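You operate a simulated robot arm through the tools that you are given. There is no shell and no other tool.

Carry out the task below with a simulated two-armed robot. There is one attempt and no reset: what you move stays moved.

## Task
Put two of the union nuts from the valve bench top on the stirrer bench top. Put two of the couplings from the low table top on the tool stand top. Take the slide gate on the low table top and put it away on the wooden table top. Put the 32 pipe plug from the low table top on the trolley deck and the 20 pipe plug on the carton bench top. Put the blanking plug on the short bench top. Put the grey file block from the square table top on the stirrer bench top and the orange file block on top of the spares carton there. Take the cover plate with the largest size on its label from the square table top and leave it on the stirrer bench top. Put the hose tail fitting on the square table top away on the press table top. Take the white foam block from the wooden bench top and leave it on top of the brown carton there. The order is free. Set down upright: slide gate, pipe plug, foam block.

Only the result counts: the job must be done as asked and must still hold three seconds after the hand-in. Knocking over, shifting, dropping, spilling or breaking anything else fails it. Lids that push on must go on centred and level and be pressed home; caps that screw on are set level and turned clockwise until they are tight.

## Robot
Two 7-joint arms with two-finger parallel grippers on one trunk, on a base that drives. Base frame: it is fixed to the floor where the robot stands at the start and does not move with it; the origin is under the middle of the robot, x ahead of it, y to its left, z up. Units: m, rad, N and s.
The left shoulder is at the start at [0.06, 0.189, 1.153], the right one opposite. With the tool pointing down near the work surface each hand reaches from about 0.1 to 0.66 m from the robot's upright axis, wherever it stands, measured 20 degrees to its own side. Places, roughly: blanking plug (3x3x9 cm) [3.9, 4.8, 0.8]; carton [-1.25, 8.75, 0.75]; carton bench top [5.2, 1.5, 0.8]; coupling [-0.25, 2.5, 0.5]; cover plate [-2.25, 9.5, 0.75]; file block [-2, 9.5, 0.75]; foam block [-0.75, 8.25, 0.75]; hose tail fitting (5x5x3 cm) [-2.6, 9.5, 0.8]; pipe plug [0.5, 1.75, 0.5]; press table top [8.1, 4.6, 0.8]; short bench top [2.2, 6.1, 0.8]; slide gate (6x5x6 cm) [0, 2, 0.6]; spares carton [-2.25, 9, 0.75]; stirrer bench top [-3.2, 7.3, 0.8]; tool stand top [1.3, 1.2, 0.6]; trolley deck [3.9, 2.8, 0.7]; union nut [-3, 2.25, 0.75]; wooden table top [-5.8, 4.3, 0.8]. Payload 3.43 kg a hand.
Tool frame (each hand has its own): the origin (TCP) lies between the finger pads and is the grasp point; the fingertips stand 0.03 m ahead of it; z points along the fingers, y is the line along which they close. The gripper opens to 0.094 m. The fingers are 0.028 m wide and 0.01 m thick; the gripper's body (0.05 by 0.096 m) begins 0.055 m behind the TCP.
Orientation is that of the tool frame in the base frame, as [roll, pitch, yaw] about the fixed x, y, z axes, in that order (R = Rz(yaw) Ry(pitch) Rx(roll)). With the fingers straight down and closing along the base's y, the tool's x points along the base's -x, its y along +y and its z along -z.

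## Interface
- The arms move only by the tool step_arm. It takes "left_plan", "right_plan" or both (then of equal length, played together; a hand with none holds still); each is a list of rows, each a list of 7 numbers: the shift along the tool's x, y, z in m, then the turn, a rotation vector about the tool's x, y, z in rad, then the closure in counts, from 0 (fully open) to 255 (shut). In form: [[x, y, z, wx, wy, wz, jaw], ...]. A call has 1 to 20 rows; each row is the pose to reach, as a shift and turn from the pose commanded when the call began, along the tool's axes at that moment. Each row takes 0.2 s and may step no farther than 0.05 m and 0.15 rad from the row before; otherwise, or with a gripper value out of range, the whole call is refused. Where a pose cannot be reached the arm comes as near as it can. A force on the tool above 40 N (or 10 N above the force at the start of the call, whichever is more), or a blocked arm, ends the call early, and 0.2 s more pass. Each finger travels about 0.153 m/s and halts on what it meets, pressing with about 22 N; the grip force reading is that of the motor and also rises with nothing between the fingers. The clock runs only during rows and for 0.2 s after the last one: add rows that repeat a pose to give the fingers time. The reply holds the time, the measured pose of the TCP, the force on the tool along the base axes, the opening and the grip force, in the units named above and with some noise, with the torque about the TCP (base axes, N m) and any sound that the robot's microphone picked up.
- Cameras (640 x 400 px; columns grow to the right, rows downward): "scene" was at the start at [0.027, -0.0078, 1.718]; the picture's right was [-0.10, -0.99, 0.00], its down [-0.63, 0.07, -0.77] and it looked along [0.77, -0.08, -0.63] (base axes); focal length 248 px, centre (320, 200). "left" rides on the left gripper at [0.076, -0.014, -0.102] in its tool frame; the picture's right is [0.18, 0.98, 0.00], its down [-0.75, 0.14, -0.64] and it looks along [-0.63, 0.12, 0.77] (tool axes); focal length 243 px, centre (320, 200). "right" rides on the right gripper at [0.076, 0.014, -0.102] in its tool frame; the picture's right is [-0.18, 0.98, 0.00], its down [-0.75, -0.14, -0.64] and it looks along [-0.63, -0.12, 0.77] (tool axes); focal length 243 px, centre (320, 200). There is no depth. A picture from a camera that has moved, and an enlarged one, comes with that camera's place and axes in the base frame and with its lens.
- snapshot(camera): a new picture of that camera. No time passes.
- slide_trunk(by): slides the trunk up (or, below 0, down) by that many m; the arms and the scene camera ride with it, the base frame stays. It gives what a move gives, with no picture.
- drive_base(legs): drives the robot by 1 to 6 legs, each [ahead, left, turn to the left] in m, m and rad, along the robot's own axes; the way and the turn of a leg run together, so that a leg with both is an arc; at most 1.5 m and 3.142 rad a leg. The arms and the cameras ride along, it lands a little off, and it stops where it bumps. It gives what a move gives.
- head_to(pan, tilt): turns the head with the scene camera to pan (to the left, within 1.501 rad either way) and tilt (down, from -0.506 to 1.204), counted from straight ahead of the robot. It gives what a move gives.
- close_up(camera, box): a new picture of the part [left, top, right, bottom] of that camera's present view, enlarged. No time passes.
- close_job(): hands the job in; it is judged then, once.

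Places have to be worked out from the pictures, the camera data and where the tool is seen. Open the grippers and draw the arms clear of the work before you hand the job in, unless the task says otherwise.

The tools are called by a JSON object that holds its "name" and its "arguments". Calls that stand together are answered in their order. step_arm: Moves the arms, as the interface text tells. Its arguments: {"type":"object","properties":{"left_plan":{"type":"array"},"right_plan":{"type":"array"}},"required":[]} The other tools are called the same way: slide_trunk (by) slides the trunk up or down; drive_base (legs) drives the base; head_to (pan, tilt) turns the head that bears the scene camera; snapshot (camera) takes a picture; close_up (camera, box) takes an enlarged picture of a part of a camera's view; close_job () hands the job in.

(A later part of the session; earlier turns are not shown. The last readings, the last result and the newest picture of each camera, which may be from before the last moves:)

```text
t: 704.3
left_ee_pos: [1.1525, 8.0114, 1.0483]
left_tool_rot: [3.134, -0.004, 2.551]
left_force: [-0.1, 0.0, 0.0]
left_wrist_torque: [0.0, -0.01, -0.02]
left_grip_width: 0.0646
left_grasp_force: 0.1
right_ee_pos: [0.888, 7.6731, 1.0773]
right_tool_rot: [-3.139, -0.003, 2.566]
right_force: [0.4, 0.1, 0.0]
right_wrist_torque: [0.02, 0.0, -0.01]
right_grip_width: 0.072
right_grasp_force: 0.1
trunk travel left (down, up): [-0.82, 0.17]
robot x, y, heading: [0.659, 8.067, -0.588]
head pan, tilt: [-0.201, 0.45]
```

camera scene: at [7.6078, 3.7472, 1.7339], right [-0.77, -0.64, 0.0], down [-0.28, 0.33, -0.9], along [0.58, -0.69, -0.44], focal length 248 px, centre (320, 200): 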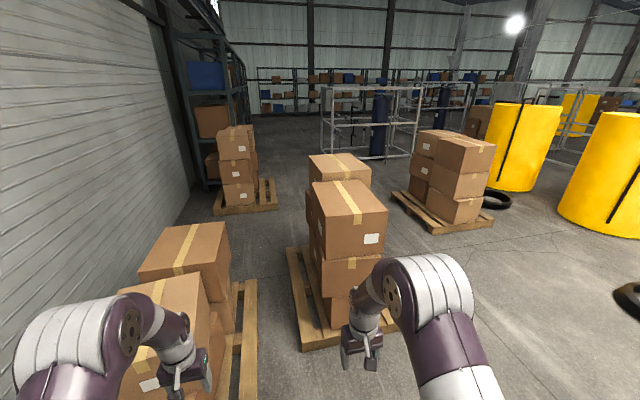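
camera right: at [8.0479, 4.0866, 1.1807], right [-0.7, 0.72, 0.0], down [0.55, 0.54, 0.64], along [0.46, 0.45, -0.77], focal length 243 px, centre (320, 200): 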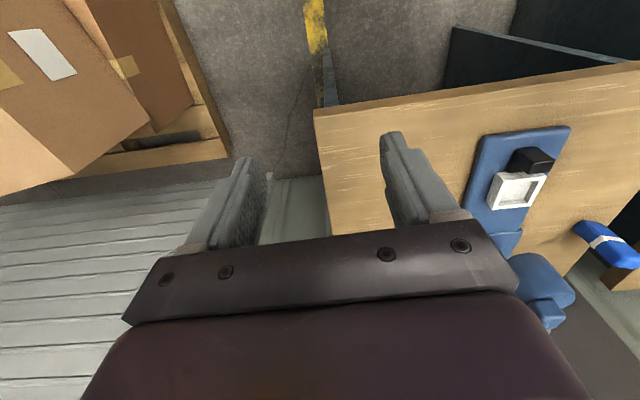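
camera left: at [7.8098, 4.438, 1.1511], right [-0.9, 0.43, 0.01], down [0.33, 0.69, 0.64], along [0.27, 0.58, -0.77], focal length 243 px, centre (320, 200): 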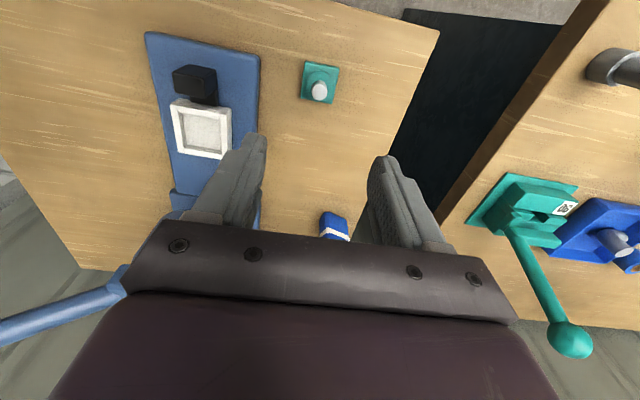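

I raise the trunk a little for clearance and drive around the white table's end toward the lane between carton and drum cart.

{"name": "slide_trunk", "arguments": {"by": 0.15}}

{"name": "drive_base", "arguments": {"legs": [[-0.0375, -0.706, 0], [0.164, -0.852, 0], [0.5686, -0.763, 0], [0.735, -0.111, 0]]}}

```text
t: 706.1
left_ee_pos: [1.1507, 8.0112, 1.1969]
left_tool_rot: [3.135, -0.005, 2.551]
left_force: [0.4, -0.4, -0.9]
left_wrist_torque: [-0.02, -0.03, 0.0]
left_grip_width: 0.0644
left_grasp_force: 0.1
right_ee_pos: [0.8878, 7.6728, 1.2277]
right_tool_rot: [-3.139, -0.002, 2.563]
right_force: [-0.3, -0.5, 0.3]
right_wrist_torque: [-0.02, 0.01, 0.0]
right_grip_width: 0.0718
right_grasp_force: 0.1
trunk travel left (down, up): [-0.97, 0.02]
robot x, y, heading: [0.6575, 8.0706, -0.592]
head pan, tilt: [-0.201, 0.45]
```

```text
t: 722.5
left_ee_pos: [0.9747, 5.1736, 1.1986]
left_tool_rot: [3.136, -0.004, 2.568]
left_force: [0.1, -1.1, 0.0]
left_wrist_torque: [-0.03, 0.0, 0.0]
left_grip_width: 0.0643
left_grasp_force: 0.3
right_ee_pos: [0.7165, 4.8308, 1.2275]
right_tool_rot: [-3.138, 0.0, 2.582]
right_force: [0.0, 0.3, -0.2]
right_wrist_torque: [0.0, -0.01, 0.02]
right_grip_width: 0.0719
right_grasp_force: 0.0
trunk travel left (down, up): [-0.97, 0.02]
robot x, y, heading: [0.4845, 5.2231, -0.572]
head pan, tilt: [-0.201, 0.45]
```

The lane between carton and cart is ahead. I follow it and then turn to face south.

{"name": "drive_base", "arguments": {"legs": [[0, 0, -0.09], [1.165, 0, 0], [1.165, 0, 0]]}}

{"name": "head_to", "arguments": {"pan": -0.6, "tilt": 0.6}}

{"name": "snapshot", "arguments": {"camera": "scene"}}

```text
t: 734.4
left_ee_pos: [2.8004, 3.7157, 1.1975]
left_tool_rot: [3.136, -0.003, 2.487]
left_force: [-1.2, 0.1, -0.3]
left_wrist_torque: [-0.02, -0.03, 0.0]
left_grip_width: 0.0644
left_grasp_force: 0.2
right_ee_pos: [2.5159, 3.3954, 1.2278]
right_tool_rot: [-3.137, 0.0, 2.499]
right_force: [-0.8, 0.3, 0.2]
right_wrist_torque: [0.01, -0.01, -0.03]
right_grip_width: 0.0717
right_grasp_force: 0.0
trunk travel left (down, up): [-0.97, 0.02]
robot x, y, heading: [2.3131, 3.802, -0.65]
head pan, tilt: [-0.201, 0.45]
```

```text
t: 735.3
left_ee_pos: [2.8015, 3.7149, 1.197]
left_tool_rot: [3.136, -0.005, 2.486]
left_force: [0.7, 0.2, 0.1]
left_wrist_torque: [-0.03, 0.01, -0.02]
left_grip_width: 0.0646
left_grasp_force: 0.0
right_ee_pos: [2.5168, 3.3929, 1.2265]
right_tool_rot: [-3.138, -0.003, 2.499]
right_force: [0.3, -0.3, 0.3]
right_wrist_torque: [-0.01, 0.0, 0.0]
right_grip_width: 0.0719
right_grasp_force: 0.1
trunk travel left (down, up): [-0.97, 0.02]
robot x, y, heading: [2.3168, 3.8046, -0.655]
head pan, tilt: [-0.6, 0.6]
```

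```text
taken
camera scene: at [2.2967, 3.7568, 1.8704], right [-0.95, -0.31, 0.0], down [-0.18, 0.54, -0.83], along [0.26, -0.78, -0.56], focal length 248 px, centre (320, 200)
```

scene: 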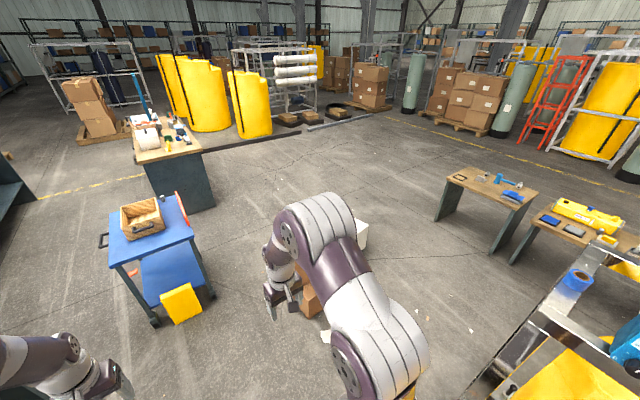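

I turn to face south and pass between the cart's end and the cartons.

{"name": "drive_base", "arguments": {"legs": [[0, 0, -0.945], [0.452, 0.12, 0], [0.638, -0.245, 0], [0.976, -0.172, 0]]}}

{"name": "head_to", "arguments": {"pan": -0.9, "tilt": 0.6}}

{"name": "snapshot", "arguments": {"camera": "scene"}}

```text
t: 748.6
left_ee_pos: [2.1009, 1.3122, 1.1977]
left_tool_rot: [3.136, -0.002, 1.501]
left_force: [0.6, -0.5, 0.3]
left_wrist_torque: [-0.01, -0.02, -0.02]
left_grip_width: 0.0645
left_grasp_force: 0.1
right_ee_pos: [1.6753, 1.3727, 1.2275]
right_tool_rot: [-3.138, 0.0, 1.515]
right_force: [0.4, -0.4, 0.2]
right_wrist_torque: [0.0, 0.03, -0.01]
right_grip_width: 0.0719
right_grasp_force: 0.1
trunk travel left (down, up): [-0.97, 0.02]
robot x, y, heading: [1.9058, 1.7629, -1.637]
head pan, tilt: [-0.6, 0.6]
```

```text
t: 749.4
left_ee_pos: [2.1002, 1.3122, 1.1969]
left_tool_rot: [3.137, -0.005, 1.5]
left_force: [0.1, 0.0, -0.6]
left_wrist_torque: [0.02, 0.0, 0.02]
left_grip_width: 0.0645
left_grasp_force: 0.0
right_ee_pos: [1.6752, 1.3711, 1.2274]
right_tool_rot: [-3.138, -0.002, 1.516]
right_force: [0.2, -0.4, 0.4]
right_wrist_torque: [-0.02, -0.01, 0.02]
right_grip_width: 0.0719
right_grasp_force: 0.0
trunk travel left (down, up): [-0.97, 0.02]
robot x, y, heading: [1.9022, 1.7654, -1.634]
head pan, tilt: [-0.901, 0.6]
```

```text
taken
camera scene: at [1.838, 1.777, 1.8704], right [-0.57, 0.82, 0.0], down [0.46, 0.32, -0.82], along [-0.68, -0.47, -0.57], focal length 248 px, centre (320, 200)
```

scene: 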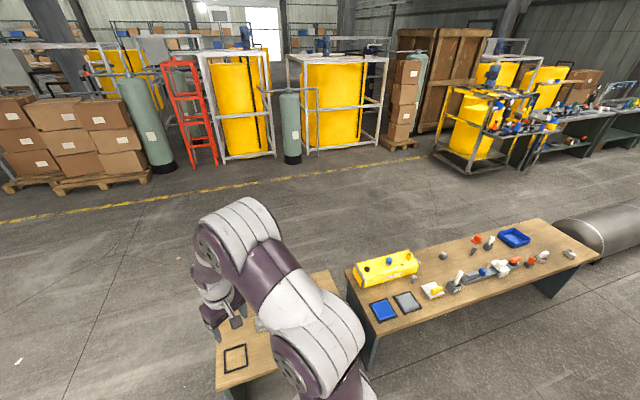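

I'm behind the low table. I circle around the tool stand to the table's front side to reach the slide gate.

{"name": "drive_base", "arguments": {"legs": [[0.445, 0.329, 0], [0.605, -0.062, 0], [0.606, -0.8635, 0], [0, 0, 2.56], [0.03, 0.96, 0], [0.03, 0.96, 0]]}}

{"name": "head_to", "arguments": {"pan": 0.1, "tilt": 0.8}}

{"name": "snapshot", "arguments": {"camera": "scene"}}

```text
t: 776.1
left_ee_pos: [-0.2575, 1.8589, 1.1982]
left_tool_rot: [3.135, -0.004, -2.221]
left_force: [-0.2, -1.2, -0.3]
left_wrist_torque: [0.04, 0.0, -0.02]
left_grip_width: 0.0645
left_grasp_force: 0.0
right_ee_pos: [0.0666, 1.576, 1.2278]
right_tool_rot: [-3.139, -0.001, -2.206]
right_force: [0.6, -0.2, 0.7]
right_wrist_torque: [0.0, 0.03, -0.02]
right_grip_width: 0.072
right_grasp_force: 0.0
trunk travel left (down, up): [-0.97, 0.02]
robot x, y, heading: [-0.3379, 1.37, 0.926]
head pan, tilt: [-0.901, 0.6]
```

```text
t: 777.4
left_ee_pos: [-0.2578, 1.86, 1.1989]
left_tool_rot: [3.136, -0.005, -2.22]
left_force: [0.7, -0.7, -0.2]
left_wrist_torque: [-0.02, 0.03, 0.02]
left_grip_width: 0.0646
left_grasp_force: 0.1
right_ee_pos: [0.0643, 1.5773, 1.2275]
right_tool_rot: [-3.139, -0.002, -2.206]
right_force: [0.7, 1.1, -0.2]
right_wrist_torque: [-0.02, -0.02, -0.01]
right_grip_width: 0.0718
right_grasp_force: 0.0
trunk travel left (down, up): [-0.97, 0.02]
robot x, y, heading: [-0.3418, 1.3696, 0.925]
head pan, tilt: [0.099, 0.799]
```

```text
taken
camera scene: at [-0.3353, 1.3942, 1.8535], right [0.85, -0.52, 0.0], down [-0.37, -0.61, -0.7], along [0.36, 0.6, -0.72], focal length 248 px, centre (320, 200)
```

scene: 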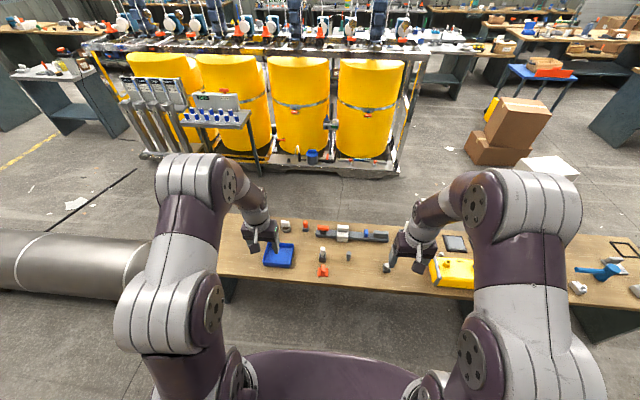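

The orange slide gate is at about (0.04, 1.99). I move closer and lower the trunk for the low table.

{"name": "drive_base", "arguments": {"legs": [[0.27, 0, 0]]}}

{"name": "slide_trunk", "arguments": {"by": -0.32}}

{"name": "snapshot", "arguments": {"camera": "left"}}

{"name": "snapshot", "arguments": {"camera": "right"}}

```text
t: 779.3
left_ee_pos: [-0.0967, 2.0721, 1.1987]
left_tool_rot: [3.136, -0.002, -2.221]
left_force: [-1.0, 0.1, -0.6]
left_wrist_torque: [0.01, -0.01, 0.01]
left_grip_width: 0.0645
left_grasp_force: 0.1
right_ee_pos: [0.2275, 1.7903, 1.2284]
right_tool_rot: [-3.139, -0.001, -2.207]
right_force: [-0.1, 0.4, 0.0]
right_wrist_torque: [0.01, 0.01, 0.01]
right_grip_width: 0.072
right_grasp_force: 0.1
trunk travel left (down, up): [-0.97, 0.02]
robot x, y, heading: [-0.1813, 1.5875, 0.925]
head pan, tilt: [0.099, 0.799]
```

```text
t: 782.4
left_ee_pos: [-0.0957, 2.0737, 0.8781]
left_tool_rot: [3.137, -0.004, -2.22]
left_force: [0.0, -0.3, 0.4]
left_wrist_torque: [-0.01, 0.04, 0.02]
left_grip_width: 0.0645
left_grasp_force: 0.1
right_ee_pos: [0.2274, 1.7923, 0.9074]
right_tool_rot: [-3.138, -0.002, -2.207]
right_force: [0.8, 0.4, -0.3]
right_wrist_torque: [-0.02, 0.02, 0.02]
right_grip_width: 0.0718
right_grasp_force: 0.0
trunk travel left (down, up): [-0.65, 0.34]
robot x, y, heading: [-0.181, 1.5864, 0.921]
head pan, tilt: [0.099, 0.799]
```

```text
taken
camera left: at [-0.1292, 2.0042, 0.9803], right [-0.89, 0.45, 0.01], down [0.35, 0.69, 0.64], along [0.28, 0.57, -0.77], focal length 243 px, centre (320, 200)
```

left: 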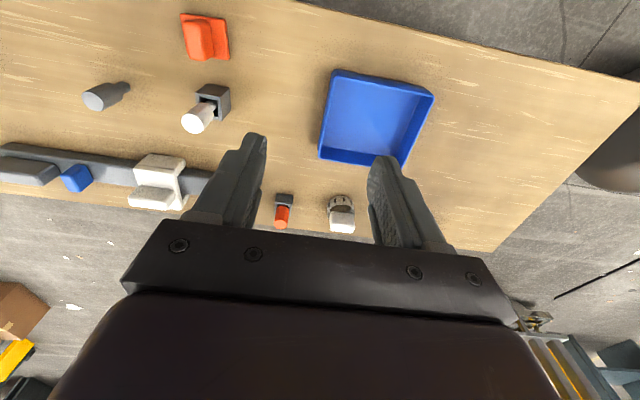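

```text
taken
camera right: at [0.1706, 1.7396, 1.0108], right [-0.68, 0.73, 0.0], down [0.56, 0.52, 0.64], along [0.47, 0.44, -0.77], focal length 243 px, centre (320, 200)
```

right: 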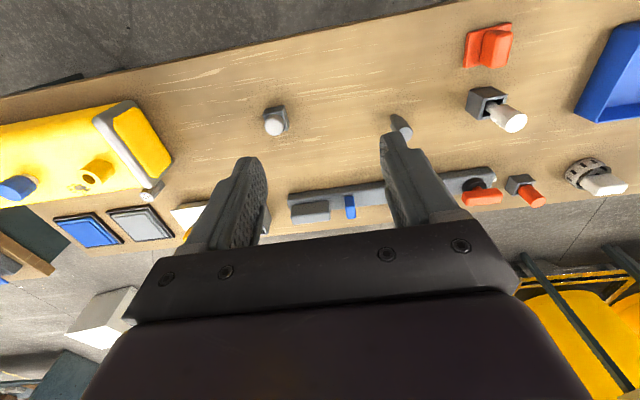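

I zoom in on the orange piece to confirm its shape and size.

{"name": "close_up", "arguments": {"camera": "left", "box": [150, 0, 270, 100]}}

{"name": "close_up", "arguments": {"camera": "right", "box": [430, 0, 560, 150]}}

{"name": "close_up", "arguments": {"camera": "scene", "box": [260, 260, 420, 370]}}

```text
4.00 times, centred on (210, 50) of left
camera zoom: at [-0.1292, 2.0042, 0.9803], right [-0.89, 0.45, 0.01], down [0.35, 0.69, 0.64], along [0.28, 0.57, -0.77], focal length 970 px, centre (760, 800)
```

zoom: 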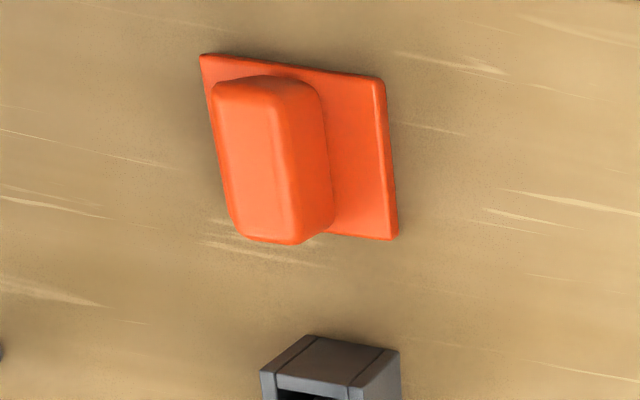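

```text
2.67 times, centred on (495, 75) of right
camera zoom: at [0.1706, 1.7396, 1.0108], right [-0.68, 0.73, 0.0], down [0.56, 0.52, 0.64], along [0.47, 0.44, -0.77], focal length 647 px, centre (-147, 533)
```

zoom: 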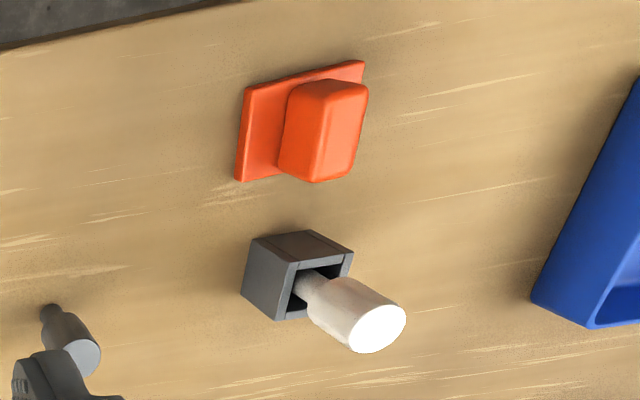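

```text
3.64 times, centred on (340, 315) of scene
camera zoom: at [-0.1734, 1.6093, 1.5336], right [0.85, -0.52, 0.0], down [-0.37, -0.61, -0.7], along [0.36, 0.6, -0.72], focal length 900 px, centre (247, -218)
```

zoom: 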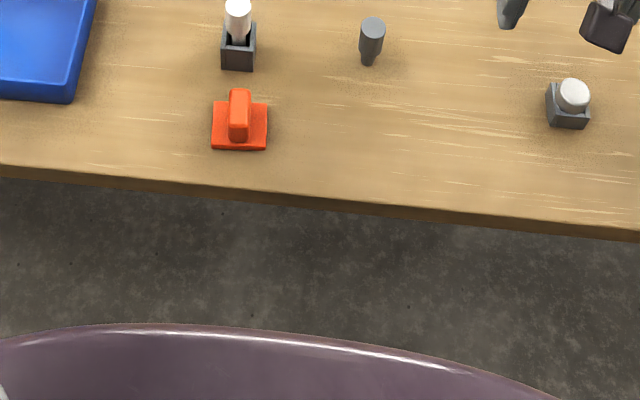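

It's the slide gate: a 6 × 5 cm base with an upright rib. I move the left hand over its rib.

{"name": "step_arm", "arguments": {"left_plan": [[-0.0025, -0.0327, 0.025, 0, 0, 0, 60], [-0.0051, -0.0653, 0.05, 0, 0, 0, 60], [-0.0076, -0.098, 0.075, 0, 0, 0, 60], [-0.0102, -0.1306, 0.1, 0, 0, 0, 60], [-0.0127, -0.1633, 0.125, 0, 0, 0, 60], [-0.0127, -0.1633, 0.135, 0, 0, 0, 60]]}}

{"name": "snapshot", "arguments": {"camera": "left"}}

```text
t: 783.8
left_ee_pos: [0.0404, 1.9856, 0.7415]
left_tool_rot: [3.136, -0.006, -2.217]
left_force: [-0.6, 0.4, 0.0]
left_wrist_torque: [-0.02, 0.0, -0.01]
left_grip_width: 0.0718
left_grasp_force: 0.1
right_ee_pos: [0.2273, 1.7924, 0.907]
right_tool_rot: [-3.136, -0.001, -2.206]
right_force: [0.3, -0.4, 0.5]
right_wrist_torque: [0.03, -0.02, 0.01]
right_grip_width: 0.0717
right_grasp_force: 0.0
trunk travel left (down, up): [-0.65, 0.34]
robot x, y, heading: [-0.1823, 1.586, 0.927]
head pan, tilt: [0.099, 0.799]
```

```text
taken
camera left: at [0.0069, 1.9144, 0.844], right [-0.89, 0.45, 0.01], down [0.35, 0.69, 0.64], along [0.28, 0.57, -0.77], focal length 243 px, centre (320, 200)
```

left: 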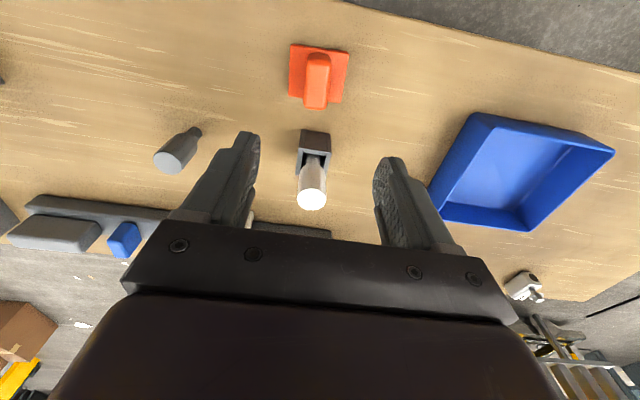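

I zoom to locate the rib's top precisely.

{"name": "close_up", "arguments": {"camera": "left", "box": [270, 30, 370, 120]}}

```text
4.44 times, centred on (320, 75) of left
camera zoom: at [0.0069, 1.9144, 0.844], right [-0.89, 0.45, 0.01], down [0.35, 0.69, 0.64], along [0.28, 0.57, -0.77], focal length 1078 px, centre (320, 756)
```

zoom: 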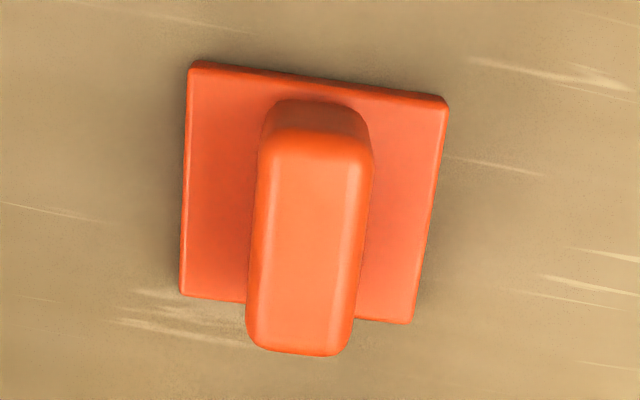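

The rib top is at z ≈ 0.606, 1.4 cm nearer to me. I align, descend to just above the base plate and close on the rib.

{"name": "step_arm", "arguments": {"left_plan": [[0.007, -0.001, 0.03, 0, 0, -0.04, 90], [0.0143, -0.002, 0.06, 0, 0, -0.08, 90], [0.0143, -0.002, 0.1, 0, 0, -0.08, 90], [0.0143, -0.002, 0.13, 0, 0, -0.08, 90], [0.0143, -0.002, 0.14, 0, 0, -0.08, 90], [0.0143, -0.002, 0.14, 0, 0, -0.08, 180], [0.0143, -0.002, 0.14, 0, 0, -0.08, 255], [0.0143, -0.002, 0.14, 0, 0, -0.08, 255]]}}

{"name": "snapshot", "arguments": {"camera": "left"}}

```text
t: 785.6
left_ee_pos: [0.033, 1.9717, 0.5998]
left_tool_rot: [3.136, -0.006, -2.14]
left_force: [0.6, 0.1, -0.3]
left_wrist_torque: [0.03, -0.06, 0.0]
left_grip_width: 0.0279
left_grasp_force: 22.1
right_ee_pos: [0.2273, 1.7918, 0.9063]
right_tool_rot: [-3.138, -0.002, -2.207]
right_force: [1.2, 0.0, 0.4]
right_wrist_torque: [-0.02, 0.0, 0.0]
right_grip_width: 0.0721
right_grasp_force: 0.1
trunk travel left (down, up): [-0.65, 0.34]
robot x, y, heading: [-0.1826, 1.587, 0.923]
head pan, tilt: [0.099, 0.799]
```

```text
taken
camera left: at [0.0045, 1.8984, 0.7035], right [-0.93, 0.37, 0.01], down [0.29, 0.71, 0.64], along [0.23, 0.6, -0.77], focal length 243 px, centre (320, 200)
```

left: 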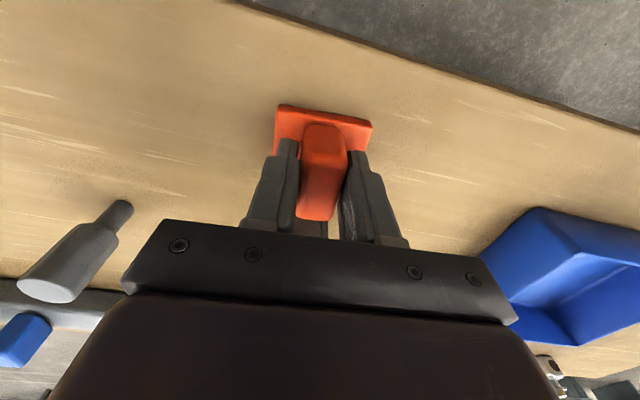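

The rib is gripped (28 mm). I lift the slide gate straight up and draw back.

{"name": "step_arm", "arguments": {"left_plan": [[0, 0, -0.04, 0, 0, 0, 255], [0, 0, -0.085, 0, 0, 0, 255], [0, 0, -0.13, 0, 0, 0, 255], [0, 0, -0.175, 0, 0, 0, 255], [0, 0, -0.22, 0, 0, 0, 255], [0, 0, -0.265, 0, 0, 0, 255], [0.02, 0.03, -0.3, 0, 0, 0, 255], [0.04, 0.06, -0.33, 0, 0, 0, 255]]}}

{"name": "snapshot", "arguments": {"camera": "left"}}

```text
refused: row 7 steps farther than a row can; nothing moved
```

```text
taken
camera left: at [0.0045, 1.8984, 0.7035], right [-0.93, 0.37, 0.01], down [0.29, 0.71, 0.64], along [0.23, 0.6, -0.77], focal length 243 px, centre (320, 200)
```

left: 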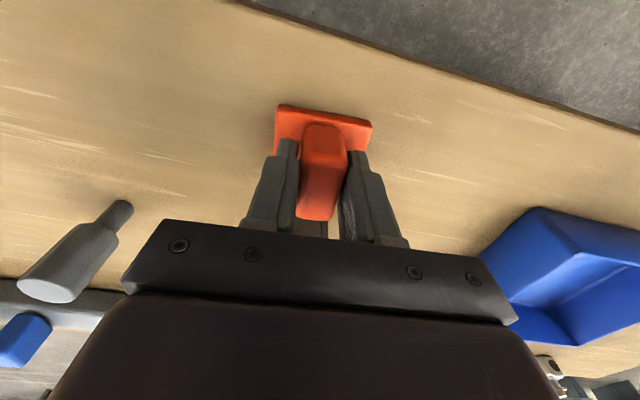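

One step was slightly too long; I resend the lift with smaller steps.

{"name": "step_arm", "arguments": {"left_plan": [[0, 0, -0.04, 0, 0, 0, 255], [0, 0, -0.085, 0, 0, 0, 255], [0, 0, -0.13, 0, 0, 0, 255], [0, 0, -0.175, 0, 0, 0, 255], [0, 0, -0.22, 0, 0, 0, 255], [0, 0, -0.26, 0, 0, 0, 255], [0.02, 0.025, -0.285, 0, 0, 0, 255], [0.04, 0.05, -0.31, 0, 0, 0, 255]]}}

{"name": "snapshot", "arguments": {"camera": "left"}}

```text
t: 787.4
left_ee_pos: [-0.0299, 1.9663, 0.9118]
left_tool_rot: [3.136, -0.002, -2.139]
left_force: [0.4, -0.6, -0.4]
left_wrist_torque: [-0.02, 0.01, -0.01]
left_grip_width: 0.0282
left_grasp_force: 21.9
right_ee_pos: [0.2269, 1.792, 0.9076]
right_tool_rot: [-3.138, 0.001, -2.208]
right_force: [-0.4, -0.1, 0.5]
right_wrist_torque: [0.0, -0.01, -0.01]
right_grip_width: 0.0717
right_grasp_force: 0.0
trunk travel left (down, up): [-0.65, 0.34]
robot x, y, heading: [-0.1782, 1.5864, 0.929]
head pan, tilt: [0.099, 0.799]
```

```text
taken
camera left: at [-0.057, 1.8936, 1.0146], right [-0.93, 0.37, 0.01], down [0.29, 0.71, 0.64], along [0.23, 0.6, -0.77], focal length 243 px, centre (320, 200)
```

left: 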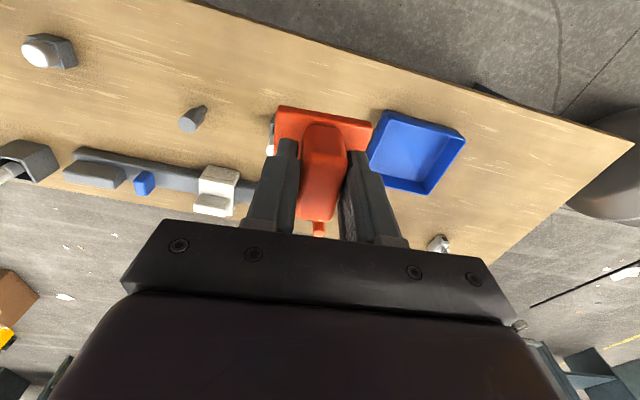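

The slide gate is securely held. I back off, raise the trunk, and look west toward the valve bench and wooden table.

{"name": "drive_base", "arguments": {"legs": [[-0.5, 0, 0]]}}

{"name": "slide_trunk", "arguments": {"by": 0.25}}

{"name": "head_to", "arguments": {"pan": 1.5, "tilt": 0.4}}

{"name": "snapshot", "arguments": {"camera": "scene"}}

```text
t: 790.4
left_ee_pos: [-0.3309, 1.5645, 0.9114]
left_tool_rot: [3.135, -0.003, -2.138]
left_force: [-0.9, -0.4, -0.1]
left_wrist_torque: [-0.02, 0.02, 0.0]
left_grip_width: 0.028
left_grasp_force: 22.2
right_ee_pos: [-0.0756, 1.3905, 0.9077]
right_tool_rot: [-3.14, 0.0, -2.204]
right_force: [-0.5, 0.0, 0.1]
right_wrist_torque: [-0.03, 0.02, 0.04]
right_grip_width: 0.0717
right_grasp_force: 0.1
trunk travel left (down, up): [-0.65, 0.34]
robot x, y, heading: [-0.482, 1.1835, 0.927]
head pan, tilt: [0.099, 0.799]
```

```text
t: 793.0
left_ee_pos: [-0.3322, 1.5657, 1.162]
left_tool_rot: [3.134, -0.004, -2.136]
left_force: [-1.0, 0.8, -0.7]
left_wrist_torque: [0.0, 0.02, 0.02]
left_grip_width: 0.0282
left_grasp_force: 22.4
right_ee_pos: [-0.0742, 1.3906, 1.1572]
right_tool_rot: [-3.139, -0.003, -2.204]
right_force: [-0.1, -0.8, 0.4]
right_wrist_torque: [-0.01, 0.0, 0.01]
right_grip_width: 0.0719
right_grasp_force: 0.1
trunk travel left (down, up): [-0.9, 0.09]
robot x, y, heading: [-0.4798, 1.1855, 0.925]
head pan, tilt: [0.099, 0.799]
```

```text
t: 794.5
left_ee_pos: [-0.3319, 1.5665, 1.1609]
left_tool_rot: [3.135, -0.004, -2.137]
left_force: [0.5, 0.4, -1.5]
left_wrist_torque: [-0.01, 0.0, -0.01]
left_grip_width: 0.028
left_grasp_force: 22.1
right_ee_pos: [-0.0752, 1.3897, 1.1576]
right_tool_rot: [-3.137, -0.001, -2.205]
right_force: [-0.7, 1.2, -0.5]
right_wrist_torque: [-0.01, 0.01, -0.01]
right_grip_width: 0.0719
right_grasp_force: 0.1
trunk travel left (down, up): [-0.9, 0.09]
robot x, y, heading: [-0.4819, 1.1825, 0.927]
head pan, tilt: [1.499, 0.4]
```

```text
taken
camera scene: at [-0.5877, 1.1992, 1.8186], right [0.66, 0.75, 0.0], down [0.29, -0.26, -0.92], along [-0.69, 0.61, -0.39], focal length 248 px, centre (320, 200)
```

scene: 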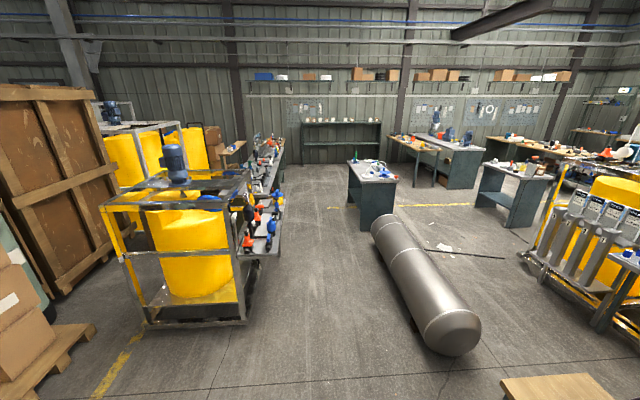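

I zoom in on the valve bench and what's behind it.

{"name": "close_up", "arguments": {"camera": "scene", "box": [190, 110, 430, 270]}}

```text
2.50 times, centred on (310, 190) of scene
camera zoom: at [-0.5877, 1.1992, 1.8186], right [0.66, 0.75, 0.0], down [0.29, -0.26, -0.92], along [-0.69, 0.61, -0.39], focal length 619 px, centre (345, 225)
```

zoom: 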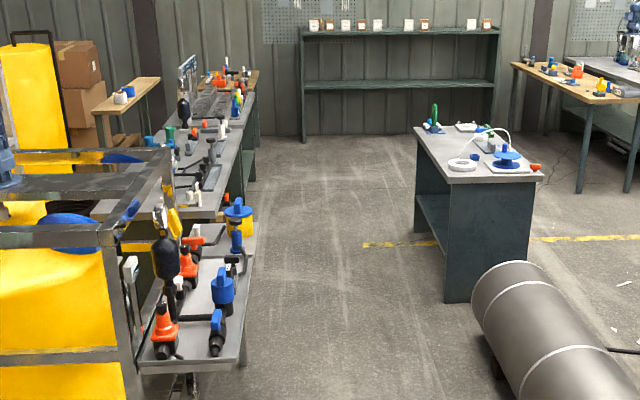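

The valve bench is on the left of the aisle ahead and the wooden table stands beyond it near the wall. I turn to face along the aisle and drive to its entrance.

{"name": "drive_base", "arguments": {"legs": [[0, 0, 1.57], [0.86, -0.123, 0], [0.86, -0.123, 0]]}}

{"name": "head_to", "arguments": {"pan": 0, "tilt": 0.5}}

{"name": "snapshot", "arguments": {"camera": "scene"}}

{"name": "head_to", "arguments": {"pan": 0.9, "tilt": 0.6}}

{"name": "snapshot", "arguments": {"camera": "scene"}}

```text
t: 807.3
left_ee_pos: [-2.1678, 2.4916, 1.1608]
left_tool_rot: [3.134, -0.004, -0.513]
left_force: [0.3, -0.9, -1.6]
left_wrist_torque: [-0.02, -0.01, 0.0]
left_grip_width: 0.0277
left_grasp_force: 21.9
right_ee_pos: [-2.0059, 2.7569, 1.1573]
right_tool_rot: [-3.137, 0.0, -0.577]
right_force: [0.0, 0.3, -0.5]
right_wrist_torque: [-0.03, 0.01, 0.01]
right_grip_width: 0.072
right_grasp_force: 0.1
trunk travel left (down, up): [-0.9, 0.09]
robot x, y, heading: [-1.7758, 2.3617, 2.555]
head pan, tilt: [1.499, 0.4]
```

```text
t: 808.9
left_ee_pos: [-2.1661, 2.4921, 1.1616]
left_tool_rot: [3.135, -0.004, -0.511]
left_force: [0.4, -0.4, -0.6]
left_wrist_torque: [0.01, -0.02, -0.01]
left_grip_width: 0.0278
left_grasp_force: 22.5
right_ee_pos: [-2.0061, 2.7577, 1.1578]
right_tool_rot: [-3.137, -0.001, -0.579]
right_force: [-0.6, 0.6, 0.3]
right_wrist_torque: [-0.02, 0.03, 0.0]
right_grip_width: 0.072
right_grasp_force: 0.1
trunk travel left (down, up): [-0.9, 0.09]
robot x, y, heading: [-1.7787, 2.3625, 2.552]
head pan, tilt: [0.0, 0.499]
```

```text
taken
camera scene: at [-1.8029, 2.3794, 1.8095], right [0.55, 0.83, 0.0], down [0.4, -0.27, -0.88], along [-0.73, 0.49, -0.48], focal length 248 px, centre (320, 200)
```

scene: 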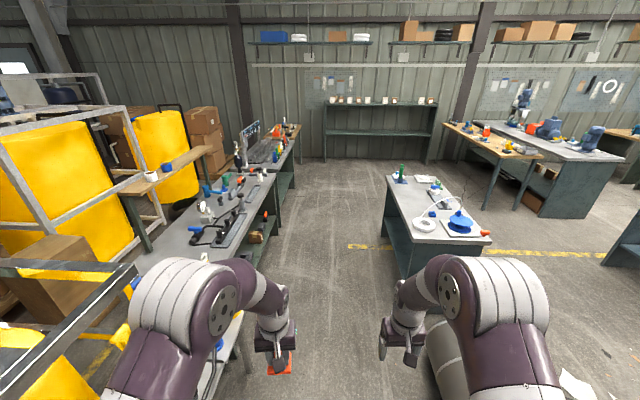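

```text
t: 810.1
left_ee_pos: [-2.167, 2.4923, 1.1619]
left_tool_rot: [3.133, -0.003, -0.511]
left_force: [0.8, 0.6, -0.8]
left_wrist_torque: [-0.03, -0.03, -0.02]
left_grip_width: 0.0281
left_grasp_force: 21.9
right_ee_pos: [-2.0059, 2.758, 1.1582]
right_tool_rot: [-3.139, -0.002, -0.579]
right_force: [-0.4, -0.4, -0.9]
right_wrist_torque: [0.01, -0.02, -0.01]
right_grip_width: 0.0719
right_grasp_force: 0.1
trunk travel left (down, up): [-0.9, 0.09]
robot x, y, heading: [-1.7754, 2.3627, 2.554]
head pan, tilt: [0.901, 0.6]
```

```text
taken
camera scene: at [-1.8114, 2.302, 1.8004], right [-0.31, 0.95, 0.0], down [0.54, 0.17, -0.83], along [-0.79, -0.25, -0.56], focal length 248 px, centre (320, 200)
```

scene: 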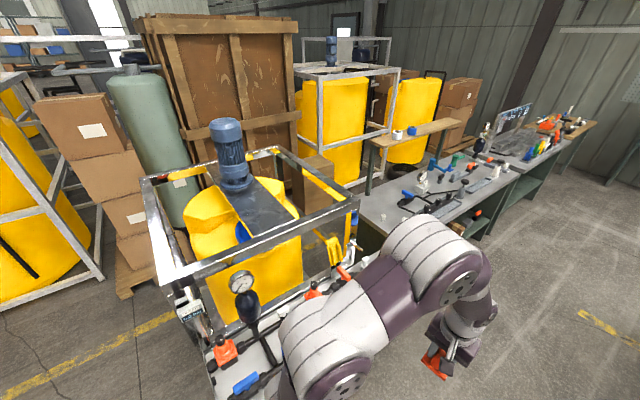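

The aisle is about 0.95 m wide and I'm in its middle. I raise the trunk to the top and drive along it.

{"name": "slide_trunk", "arguments": {"by": 0.08}}

{"name": "drive_base", "arguments": {"legs": [[0, 0, -0.05], [1.25, -0.01, 0]]}}

{"name": "head_to", "arguments": {"pan": 0.2, "tilt": 0.5}}

{"name": "snapshot", "arguments": {"camera": "scene"}}

```text
t: 811.2
left_ee_pos: [-2.1666, 2.4922, 1.2419]
left_tool_rot: [3.134, -0.003, -0.513]
left_force: [-0.2, 0.0, -0.8]
left_wrist_torque: [-0.01, 0.04, -0.01]
left_grip_width: 0.0281
left_grasp_force: 21.7
right_ee_pos: [-2.0061, 2.757, 1.2375]
right_tool_rot: [-3.137, -0.002, -0.578]
right_force: [0.1, 1.3, -0.2]
right_wrist_torque: [0.03, -0.01, 0.01]
right_grip_width: 0.0722
right_grasp_force: 0.0
trunk travel left (down, up): [-0.98, 0.01]
robot x, y, heading: [-1.778, 2.3626, 2.553]
head pan, tilt: [0.901, 0.6]
```

```text
t: 818.0
left_ee_pos: [-3.1802, 3.2586, 1.2413]
left_tool_rot: [3.134, -0.003, -0.544]
left_force: [0.6, 0.0, -0.1]
left_wrist_torque: [0.05, -0.01, 0.0]
left_grip_width: 0.028
left_grasp_force: 21.9
right_ee_pos: [-3.0107, 3.52, 1.2378]
right_tool_rot: [-3.139, 0.0, -0.609]
right_force: [0.6, -0.8, 0.3]
right_wrist_torque: [0.02, 0.02, 0.01]
right_grip_width: 0.072
right_grasp_force: 0.0
trunk travel left (down, up): [-0.98, 0.01]
robot x, y, heading: [-2.7934, 3.1153, 2.524]
head pan, tilt: [0.901, 0.6]
```

```text
t: 819.1
left_ee_pos: [-3.1796, 3.2589, 1.243]
left_tool_rot: [3.133, -0.002, -0.543]
left_force: [0.5, 0.4, -1.6]
left_wrist_torque: [0.0, 0.02, 0.0]
left_grip_width: 0.028
left_grasp_force: 21.6
right_ee_pos: [-3.0112, 3.5192, 1.2371]
right_tool_rot: [-3.137, -0.003, -0.612]
right_force: [0.4, 0.7, 0.7]
right_wrist_torque: [-0.03, 0.01, 0.0]
right_grip_width: 0.072
right_grasp_force: 0.1
trunk travel left (down, up): [-0.98, 0.01]
robot x, y, heading: [-2.8002, 3.1133, 2.525]
head pan, tilt: [0.201, 0.499]
```

```text
taken
camera scene: at [-2.8291, 3.1195, 1.8895], right [0.41, 0.91, 0.0], down [0.44, -0.2, -0.88], along [-0.8, 0.36, -0.48], focal length 248 px, centre (320, 200)
```

scene: 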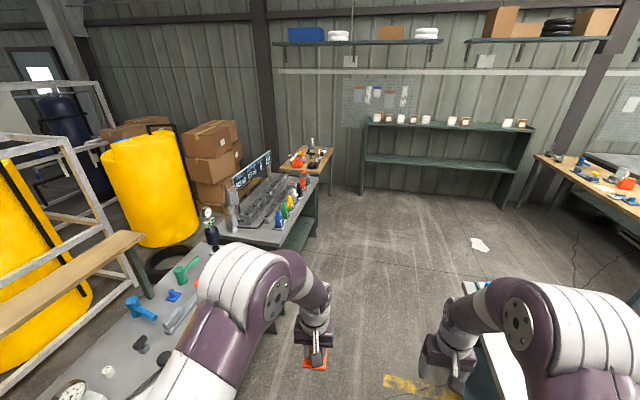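

The wooden table with its orange items is ahead on the left by the wall, with free floor before it. I drive there and turn to face it.

{"name": "drive_base", "arguments": {"legs": [[1.2, 0, 0], [0.84, -0.134, 0], [0.84, -0.134, 0], [0, 0, 1.55]]}}

{"name": "head_to", "arguments": {"pan": 0, "tilt": 0.75}}

{"name": "snapshot", "arguments": {"camera": "scene"}}

```text
t: 837.1
left_ee_pos: [-5.128, 4.6554, 1.2429]
left_tool_rot: [3.134, -0.004, 0.968]
left_force: [0.1, 0.3, -1.3]
left_wrist_torque: [-0.01, 0.02, -0.01]
left_grip_width: 0.0279
left_grasp_force: 22.3
right_ee_pos: [-5.3763, 4.8388, 1.2376]
right_tool_rot: [-3.138, -0.003, 0.903]
right_force: [0.1, 0.3, 0.3]
right_wrist_torque: [-0.02, -0.01, -0.03]
right_grip_width: 0.0718
right_grasp_force: 0.1
trunk travel left (down, up): [-0.98, 0.01]
robot x, y, heading: [-4.9609, 5.0269, -2.254]
head pan, tilt: [0.201, 0.499]
```

```text
t: 837.9
left_ee_pos: [-5.1287, 4.6547, 1.2414]
left_tool_rot: [3.134, -0.004, 0.967]
left_force: [-0.2, 0.5, -2.0]
left_wrist_torque: [0.01, 0.0, 0.01]
left_grip_width: 0.028
left_grasp_force: 22.0
right_ee_pos: [-5.377, 4.8389, 1.2376]
right_tool_rot: [-3.139, -0.002, 0.901]
right_force: [0.3, 0.8, 0.0]
right_wrist_torque: [-0.02, 0.01, 0.03]
right_grip_width: 0.0719
right_grasp_force: 0.0
trunk travel left (down, up): [-0.98, 0.01]
robot x, y, heading: [-4.9587, 5.0299, -2.251]
head pan, tilt: [0.0, 0.75]
```

```text
taken
camera scene: at [-4.9742, 5.012, 1.8676], right [-0.78, 0.63, 0.0], down [0.43, 0.53, -0.73], along [-0.46, -0.57, -0.68], focal length 248 px, centre (320, 200)
```

scene: 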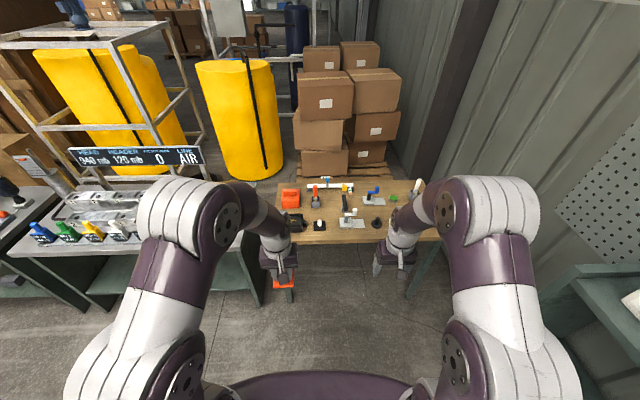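

I zoom in on the wooden table.

{"name": "close_up", "arguments": {"camera": "scene", "box": [250, 165, 450, 275]}}

{"name": "snapshot", "arguments": {"camera": "right"}}

{"name": "snapshot", "arguments": {"camera": "left"}}

```text
3.20 times, centred on (350, 220) of scene
camera zoom: at [-4.9742, 5.012, 1.8676], right [-0.78, 0.63, 0.0], down [0.43, 0.53, -0.73], along [-0.46, -0.57, -0.68], focal length 792 px, centre (224, 136)
```

zoom: 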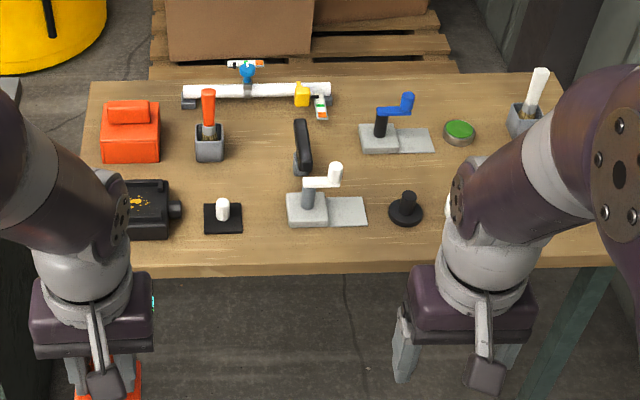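

```text
taken
camera right: at [-5.3184, 4.8899, 1.3407], right [0.66, -0.76, 0.0], down [-0.58, -0.5, 0.64], along [-0.49, -0.42, -0.77], focal length 243 px, centre (320, 200)
```

right: 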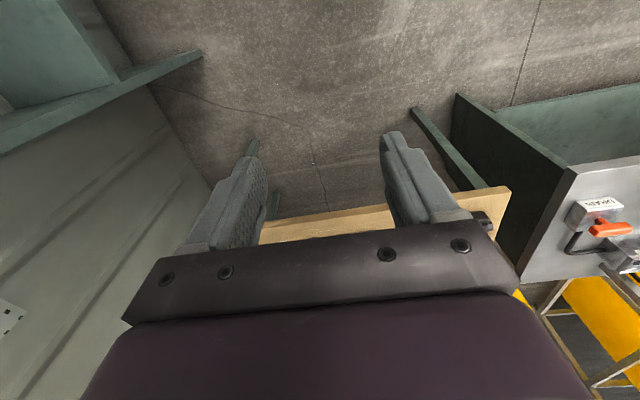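

```text
taken
camera left: at [-5.0966, 4.7244, 1.3441], right [0.91, -0.41, 0.01], down [-0.32, -0.7, 0.64], along [-0.26, -0.59, -0.77], focal length 243 px, centre (320, 200)
```

left: 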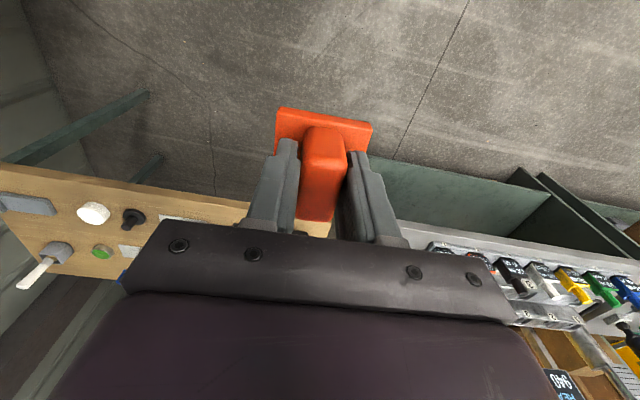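

A free area of about 11 × 25 cm lies in the middle, around (-5.705, 4.21). I line the left hand up with it: right 0.17 m, ahead 0.53 m.

{"name": "drive_base", "arguments": {"legs": [[0, -0.17, 0], [0.53, 0, 0]]}}

{"name": "snapshot", "arguments": {"camera": "scene"}}

{"name": "snapshot", "arguments": {"camera": "left"}}

{"name": "snapshot", "arguments": {"camera": "right"}}

```text
t: 842.1
left_ee_pos: [-5.5927, 4.3481, 1.242]
left_tool_rot: [3.134, -0.005, 0.975]
left_force: [0.3, 0.0, -1.0]
left_wrist_torque: [0.02, 0.01, 0.02]
left_grip_width: 0.0281
left_grasp_force: 21.7
right_ee_pos: [-5.843, 4.5301, 1.2372]
right_tool_rot: [-3.139, 0.0, 0.908]
right_force: [0.4, -0.1, 0.4]
right_wrist_torque: [-0.02, 0.0, -0.01]
right_grip_width: 0.0718
right_grasp_force: 0.1
trunk travel left (down, up): [-0.98, 0.01]
robot x, y, heading: [-5.4286, 4.7204, -2.245]
head pan, tilt: [0.0, 0.75]
```

```text
taken
camera scene: at [-5.4409, 4.7076, 1.8676], right [-0.78, 0.62, 0.0], down [0.43, 0.53, -0.73], along [-0.46, -0.57, -0.68], focal length 248 px, centre (320, 200)
```

scene: 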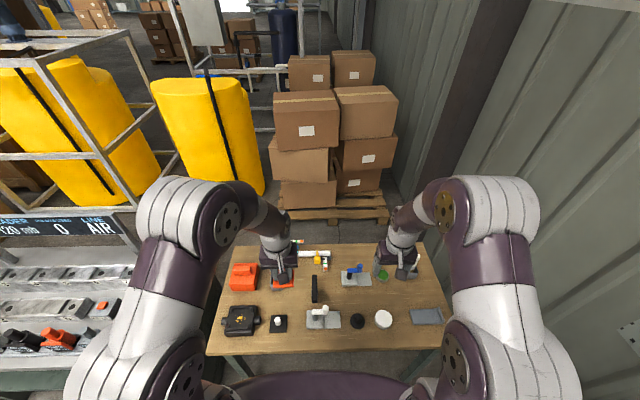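

```text
taken
camera left: at [-5.5615, 4.4185, 1.3445], right [0.92, -0.4, 0.01], down [-0.31, -0.7, 0.64], along [-0.25, -0.59, -0.77], focal length 243 px, centre (320, 200)
```

left: 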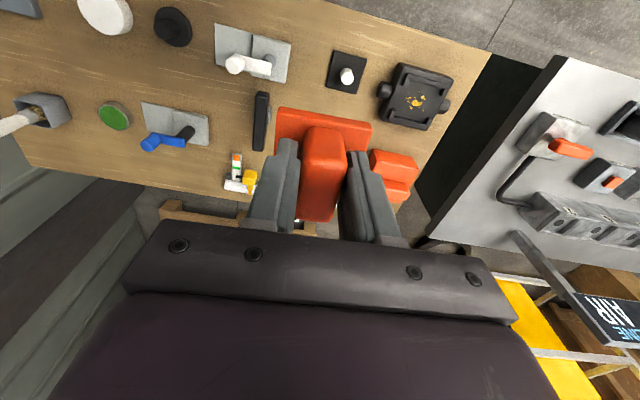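

```text
taken
camera right: at [-5.7845, 4.5824, 1.3411], right [0.66, -0.75, 0.0], down [-0.57, -0.51, 0.64], along [-0.48, -0.42, -0.77], focal length 243 px, centre (320, 200)
```

right: 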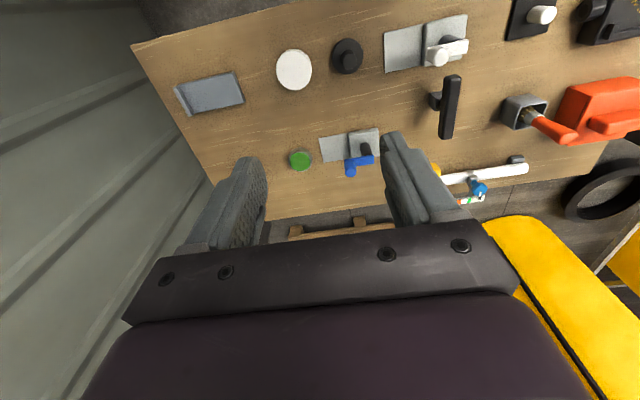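

A roomier free patch (about 26 × 10 cm) lies further right, near (-5.85, 4.39). I shift the robot right 0.17 m so the left hand reaches it comfortably.

{"name": "drive_base", "arguments": {"legs": [[0, -0.17, 0]]}}

{"name": "snapshot", "arguments": {"camera": "left"}}

{"name": "snapshot", "arguments": {"camera": "right"}}

```text
t: 843.5
left_ee_pos: [-5.7228, 4.4515, 1.2421]
left_tool_rot: [3.138, -0.005, 0.975]
left_force: [-0.3, 0.1, -0.4]
left_wrist_torque: [0.03, -0.01, -0.02]
left_grip_width: 0.0281
left_grasp_force: 22.3
right_ee_pos: [-5.9734, 4.6334, 1.2378]
right_tool_rot: [-3.134, -0.001, 0.907]
right_force: [0.8, 0.9, -0.4]
right_wrist_torque: [0.02, 0.02, 0.03]
right_grip_width: 0.0721
right_grasp_force: 0.1
trunk travel left (down, up): [-0.98, 0.01]
robot x, y, heading: [-5.5571, 4.8327, -2.245]
head pan, tilt: [0.0, 0.75]
```

```text
taken
camera left: at [-5.6919, 4.5205, 1.3438], right [0.92, -0.4, 0.0], down [-0.31, -0.7, 0.64], along [-0.25, -0.59, -0.77], focal length 243 px, centre (320, 200)
```

left: 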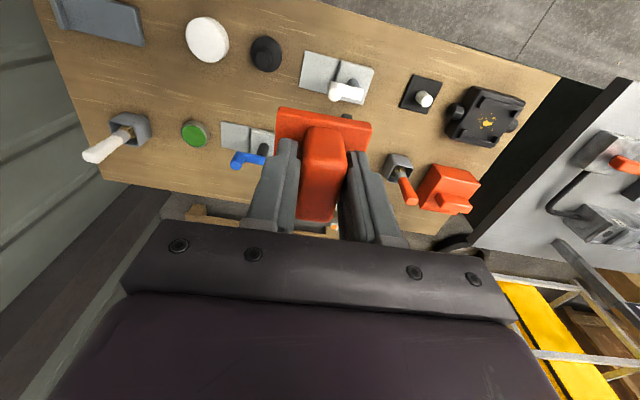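

```text
taken
camera right: at [-5.9147, 4.6847, 1.3412], right [0.66, -0.75, -0.01], down [-0.57, -0.51, 0.64], along [-0.49, -0.42, -0.77], focal length 243 px, centre (320, 200)
```

right: 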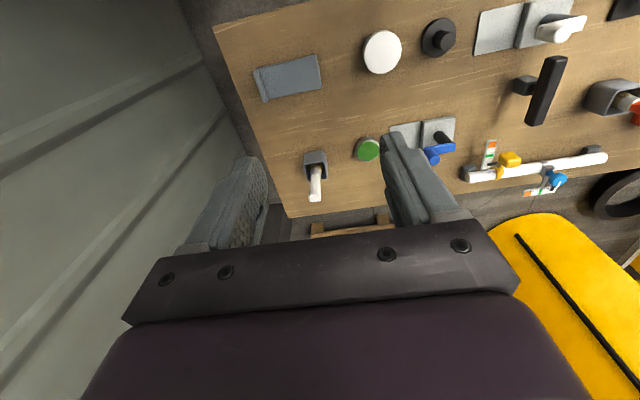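

I lower the trunk 0.15 m for better reach, then bring the gate over the free patch.

{"name": "slide_trunk", "arguments": {"by": -0.14}}

{"name": "step_arm", "arguments": {"left_plan": [[-0.0194, -0.0197, 0.02, 0, 0, 0.01, 255], [-0.0388, -0.0394, 0.04, 0, 0, 0.02, 255], [-0.0582, -0.0591, 0.06, 0, 0, 0.03, 255], [-0.0775, -0.0787, 0.08, 0, 0, 0.04, 255], [-0.0969, -0.0984, 0.1, 0, 0, 0.05, 255], [-0.1163, -0.1181, 0.12, 0, 0, 0.06, 255], [-0.1163, -0.1181, 0.14, 0, 0, 0.06, 255]]}}

{"name": "snapshot", "arguments": {"camera": "left"}}

{"name": "snapshot", "arguments": {"camera": "right"}}

```text
t: 845.2
left_ee_pos: [-5.7263, 4.4525, 1.1024]
left_tool_rot: [3.136, -0.003, 0.975]
left_force: [0.2, -0.4, -1.4]
left_wrist_torque: [-0.03, 0.01, -0.02]
left_grip_width: 0.0276
left_grasp_force: 21.6
right_ee_pos: [-5.9754, 4.6349, 1.0974]
right_tool_rot: [-3.138, -0.001, 0.905]
right_force: [0.2, -1.2, 0.4]
right_wrist_torque: [0.0, 0.01, -0.01]
right_grip_width: 0.0718
right_grasp_force: 0.1
trunk travel left (down, up): [-0.84, 0.15]
robot x, y, heading: [-5.5636, 4.83, -2.245]
head pan, tilt: [0.0, 0.75]
```

```text
t: 846.8
left_ee_pos: [-5.8884, 4.4251, 0.9582]
left_tool_rot: [3.135, -0.005, 0.912]
left_force: [-0.2, 0.1, -0.9]
left_wrist_torque: [0.02, 0.01, 0.01]
left_grip_width: 0.0278
left_grasp_force: 21.7
right_ee_pos: [-5.976, 4.6361, 1.0985]
right_tool_rot: [-3.138, -0.002, 0.906]
right_force: [-0.1, -0.3, -0.5]
right_wrist_torque: [0.01, 0.01, 0.0]
right_grip_width: 0.0719
right_grasp_force: 0.0
trunk travel left (down, up): [-0.84, 0.15]
robot x, y, heading: [-5.5618, 4.8265, -2.243]
head pan, tilt: [0.0, 0.75]
```

```text
taken
camera left: at [-5.8533, 4.4928, 1.0609], right [0.89, -0.46, 0.01], down [-0.35, -0.68, 0.64], along [-0.29, -0.57, -0.77], focal length 243 px, centre (320, 200)
```

left: 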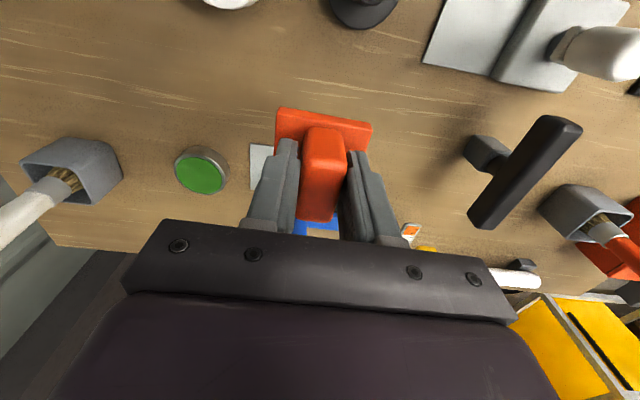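

```text
taken
camera right: at [-5.9173, 4.6869, 1.2007], right [0.66, -0.75, 0.0], down [-0.57, -0.51, 0.64], along [-0.48, -0.42, -0.77], focal length 243 px, centre (320, 200)
```

right: 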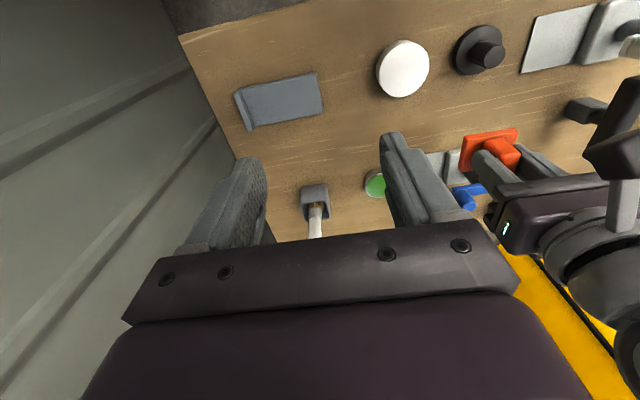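

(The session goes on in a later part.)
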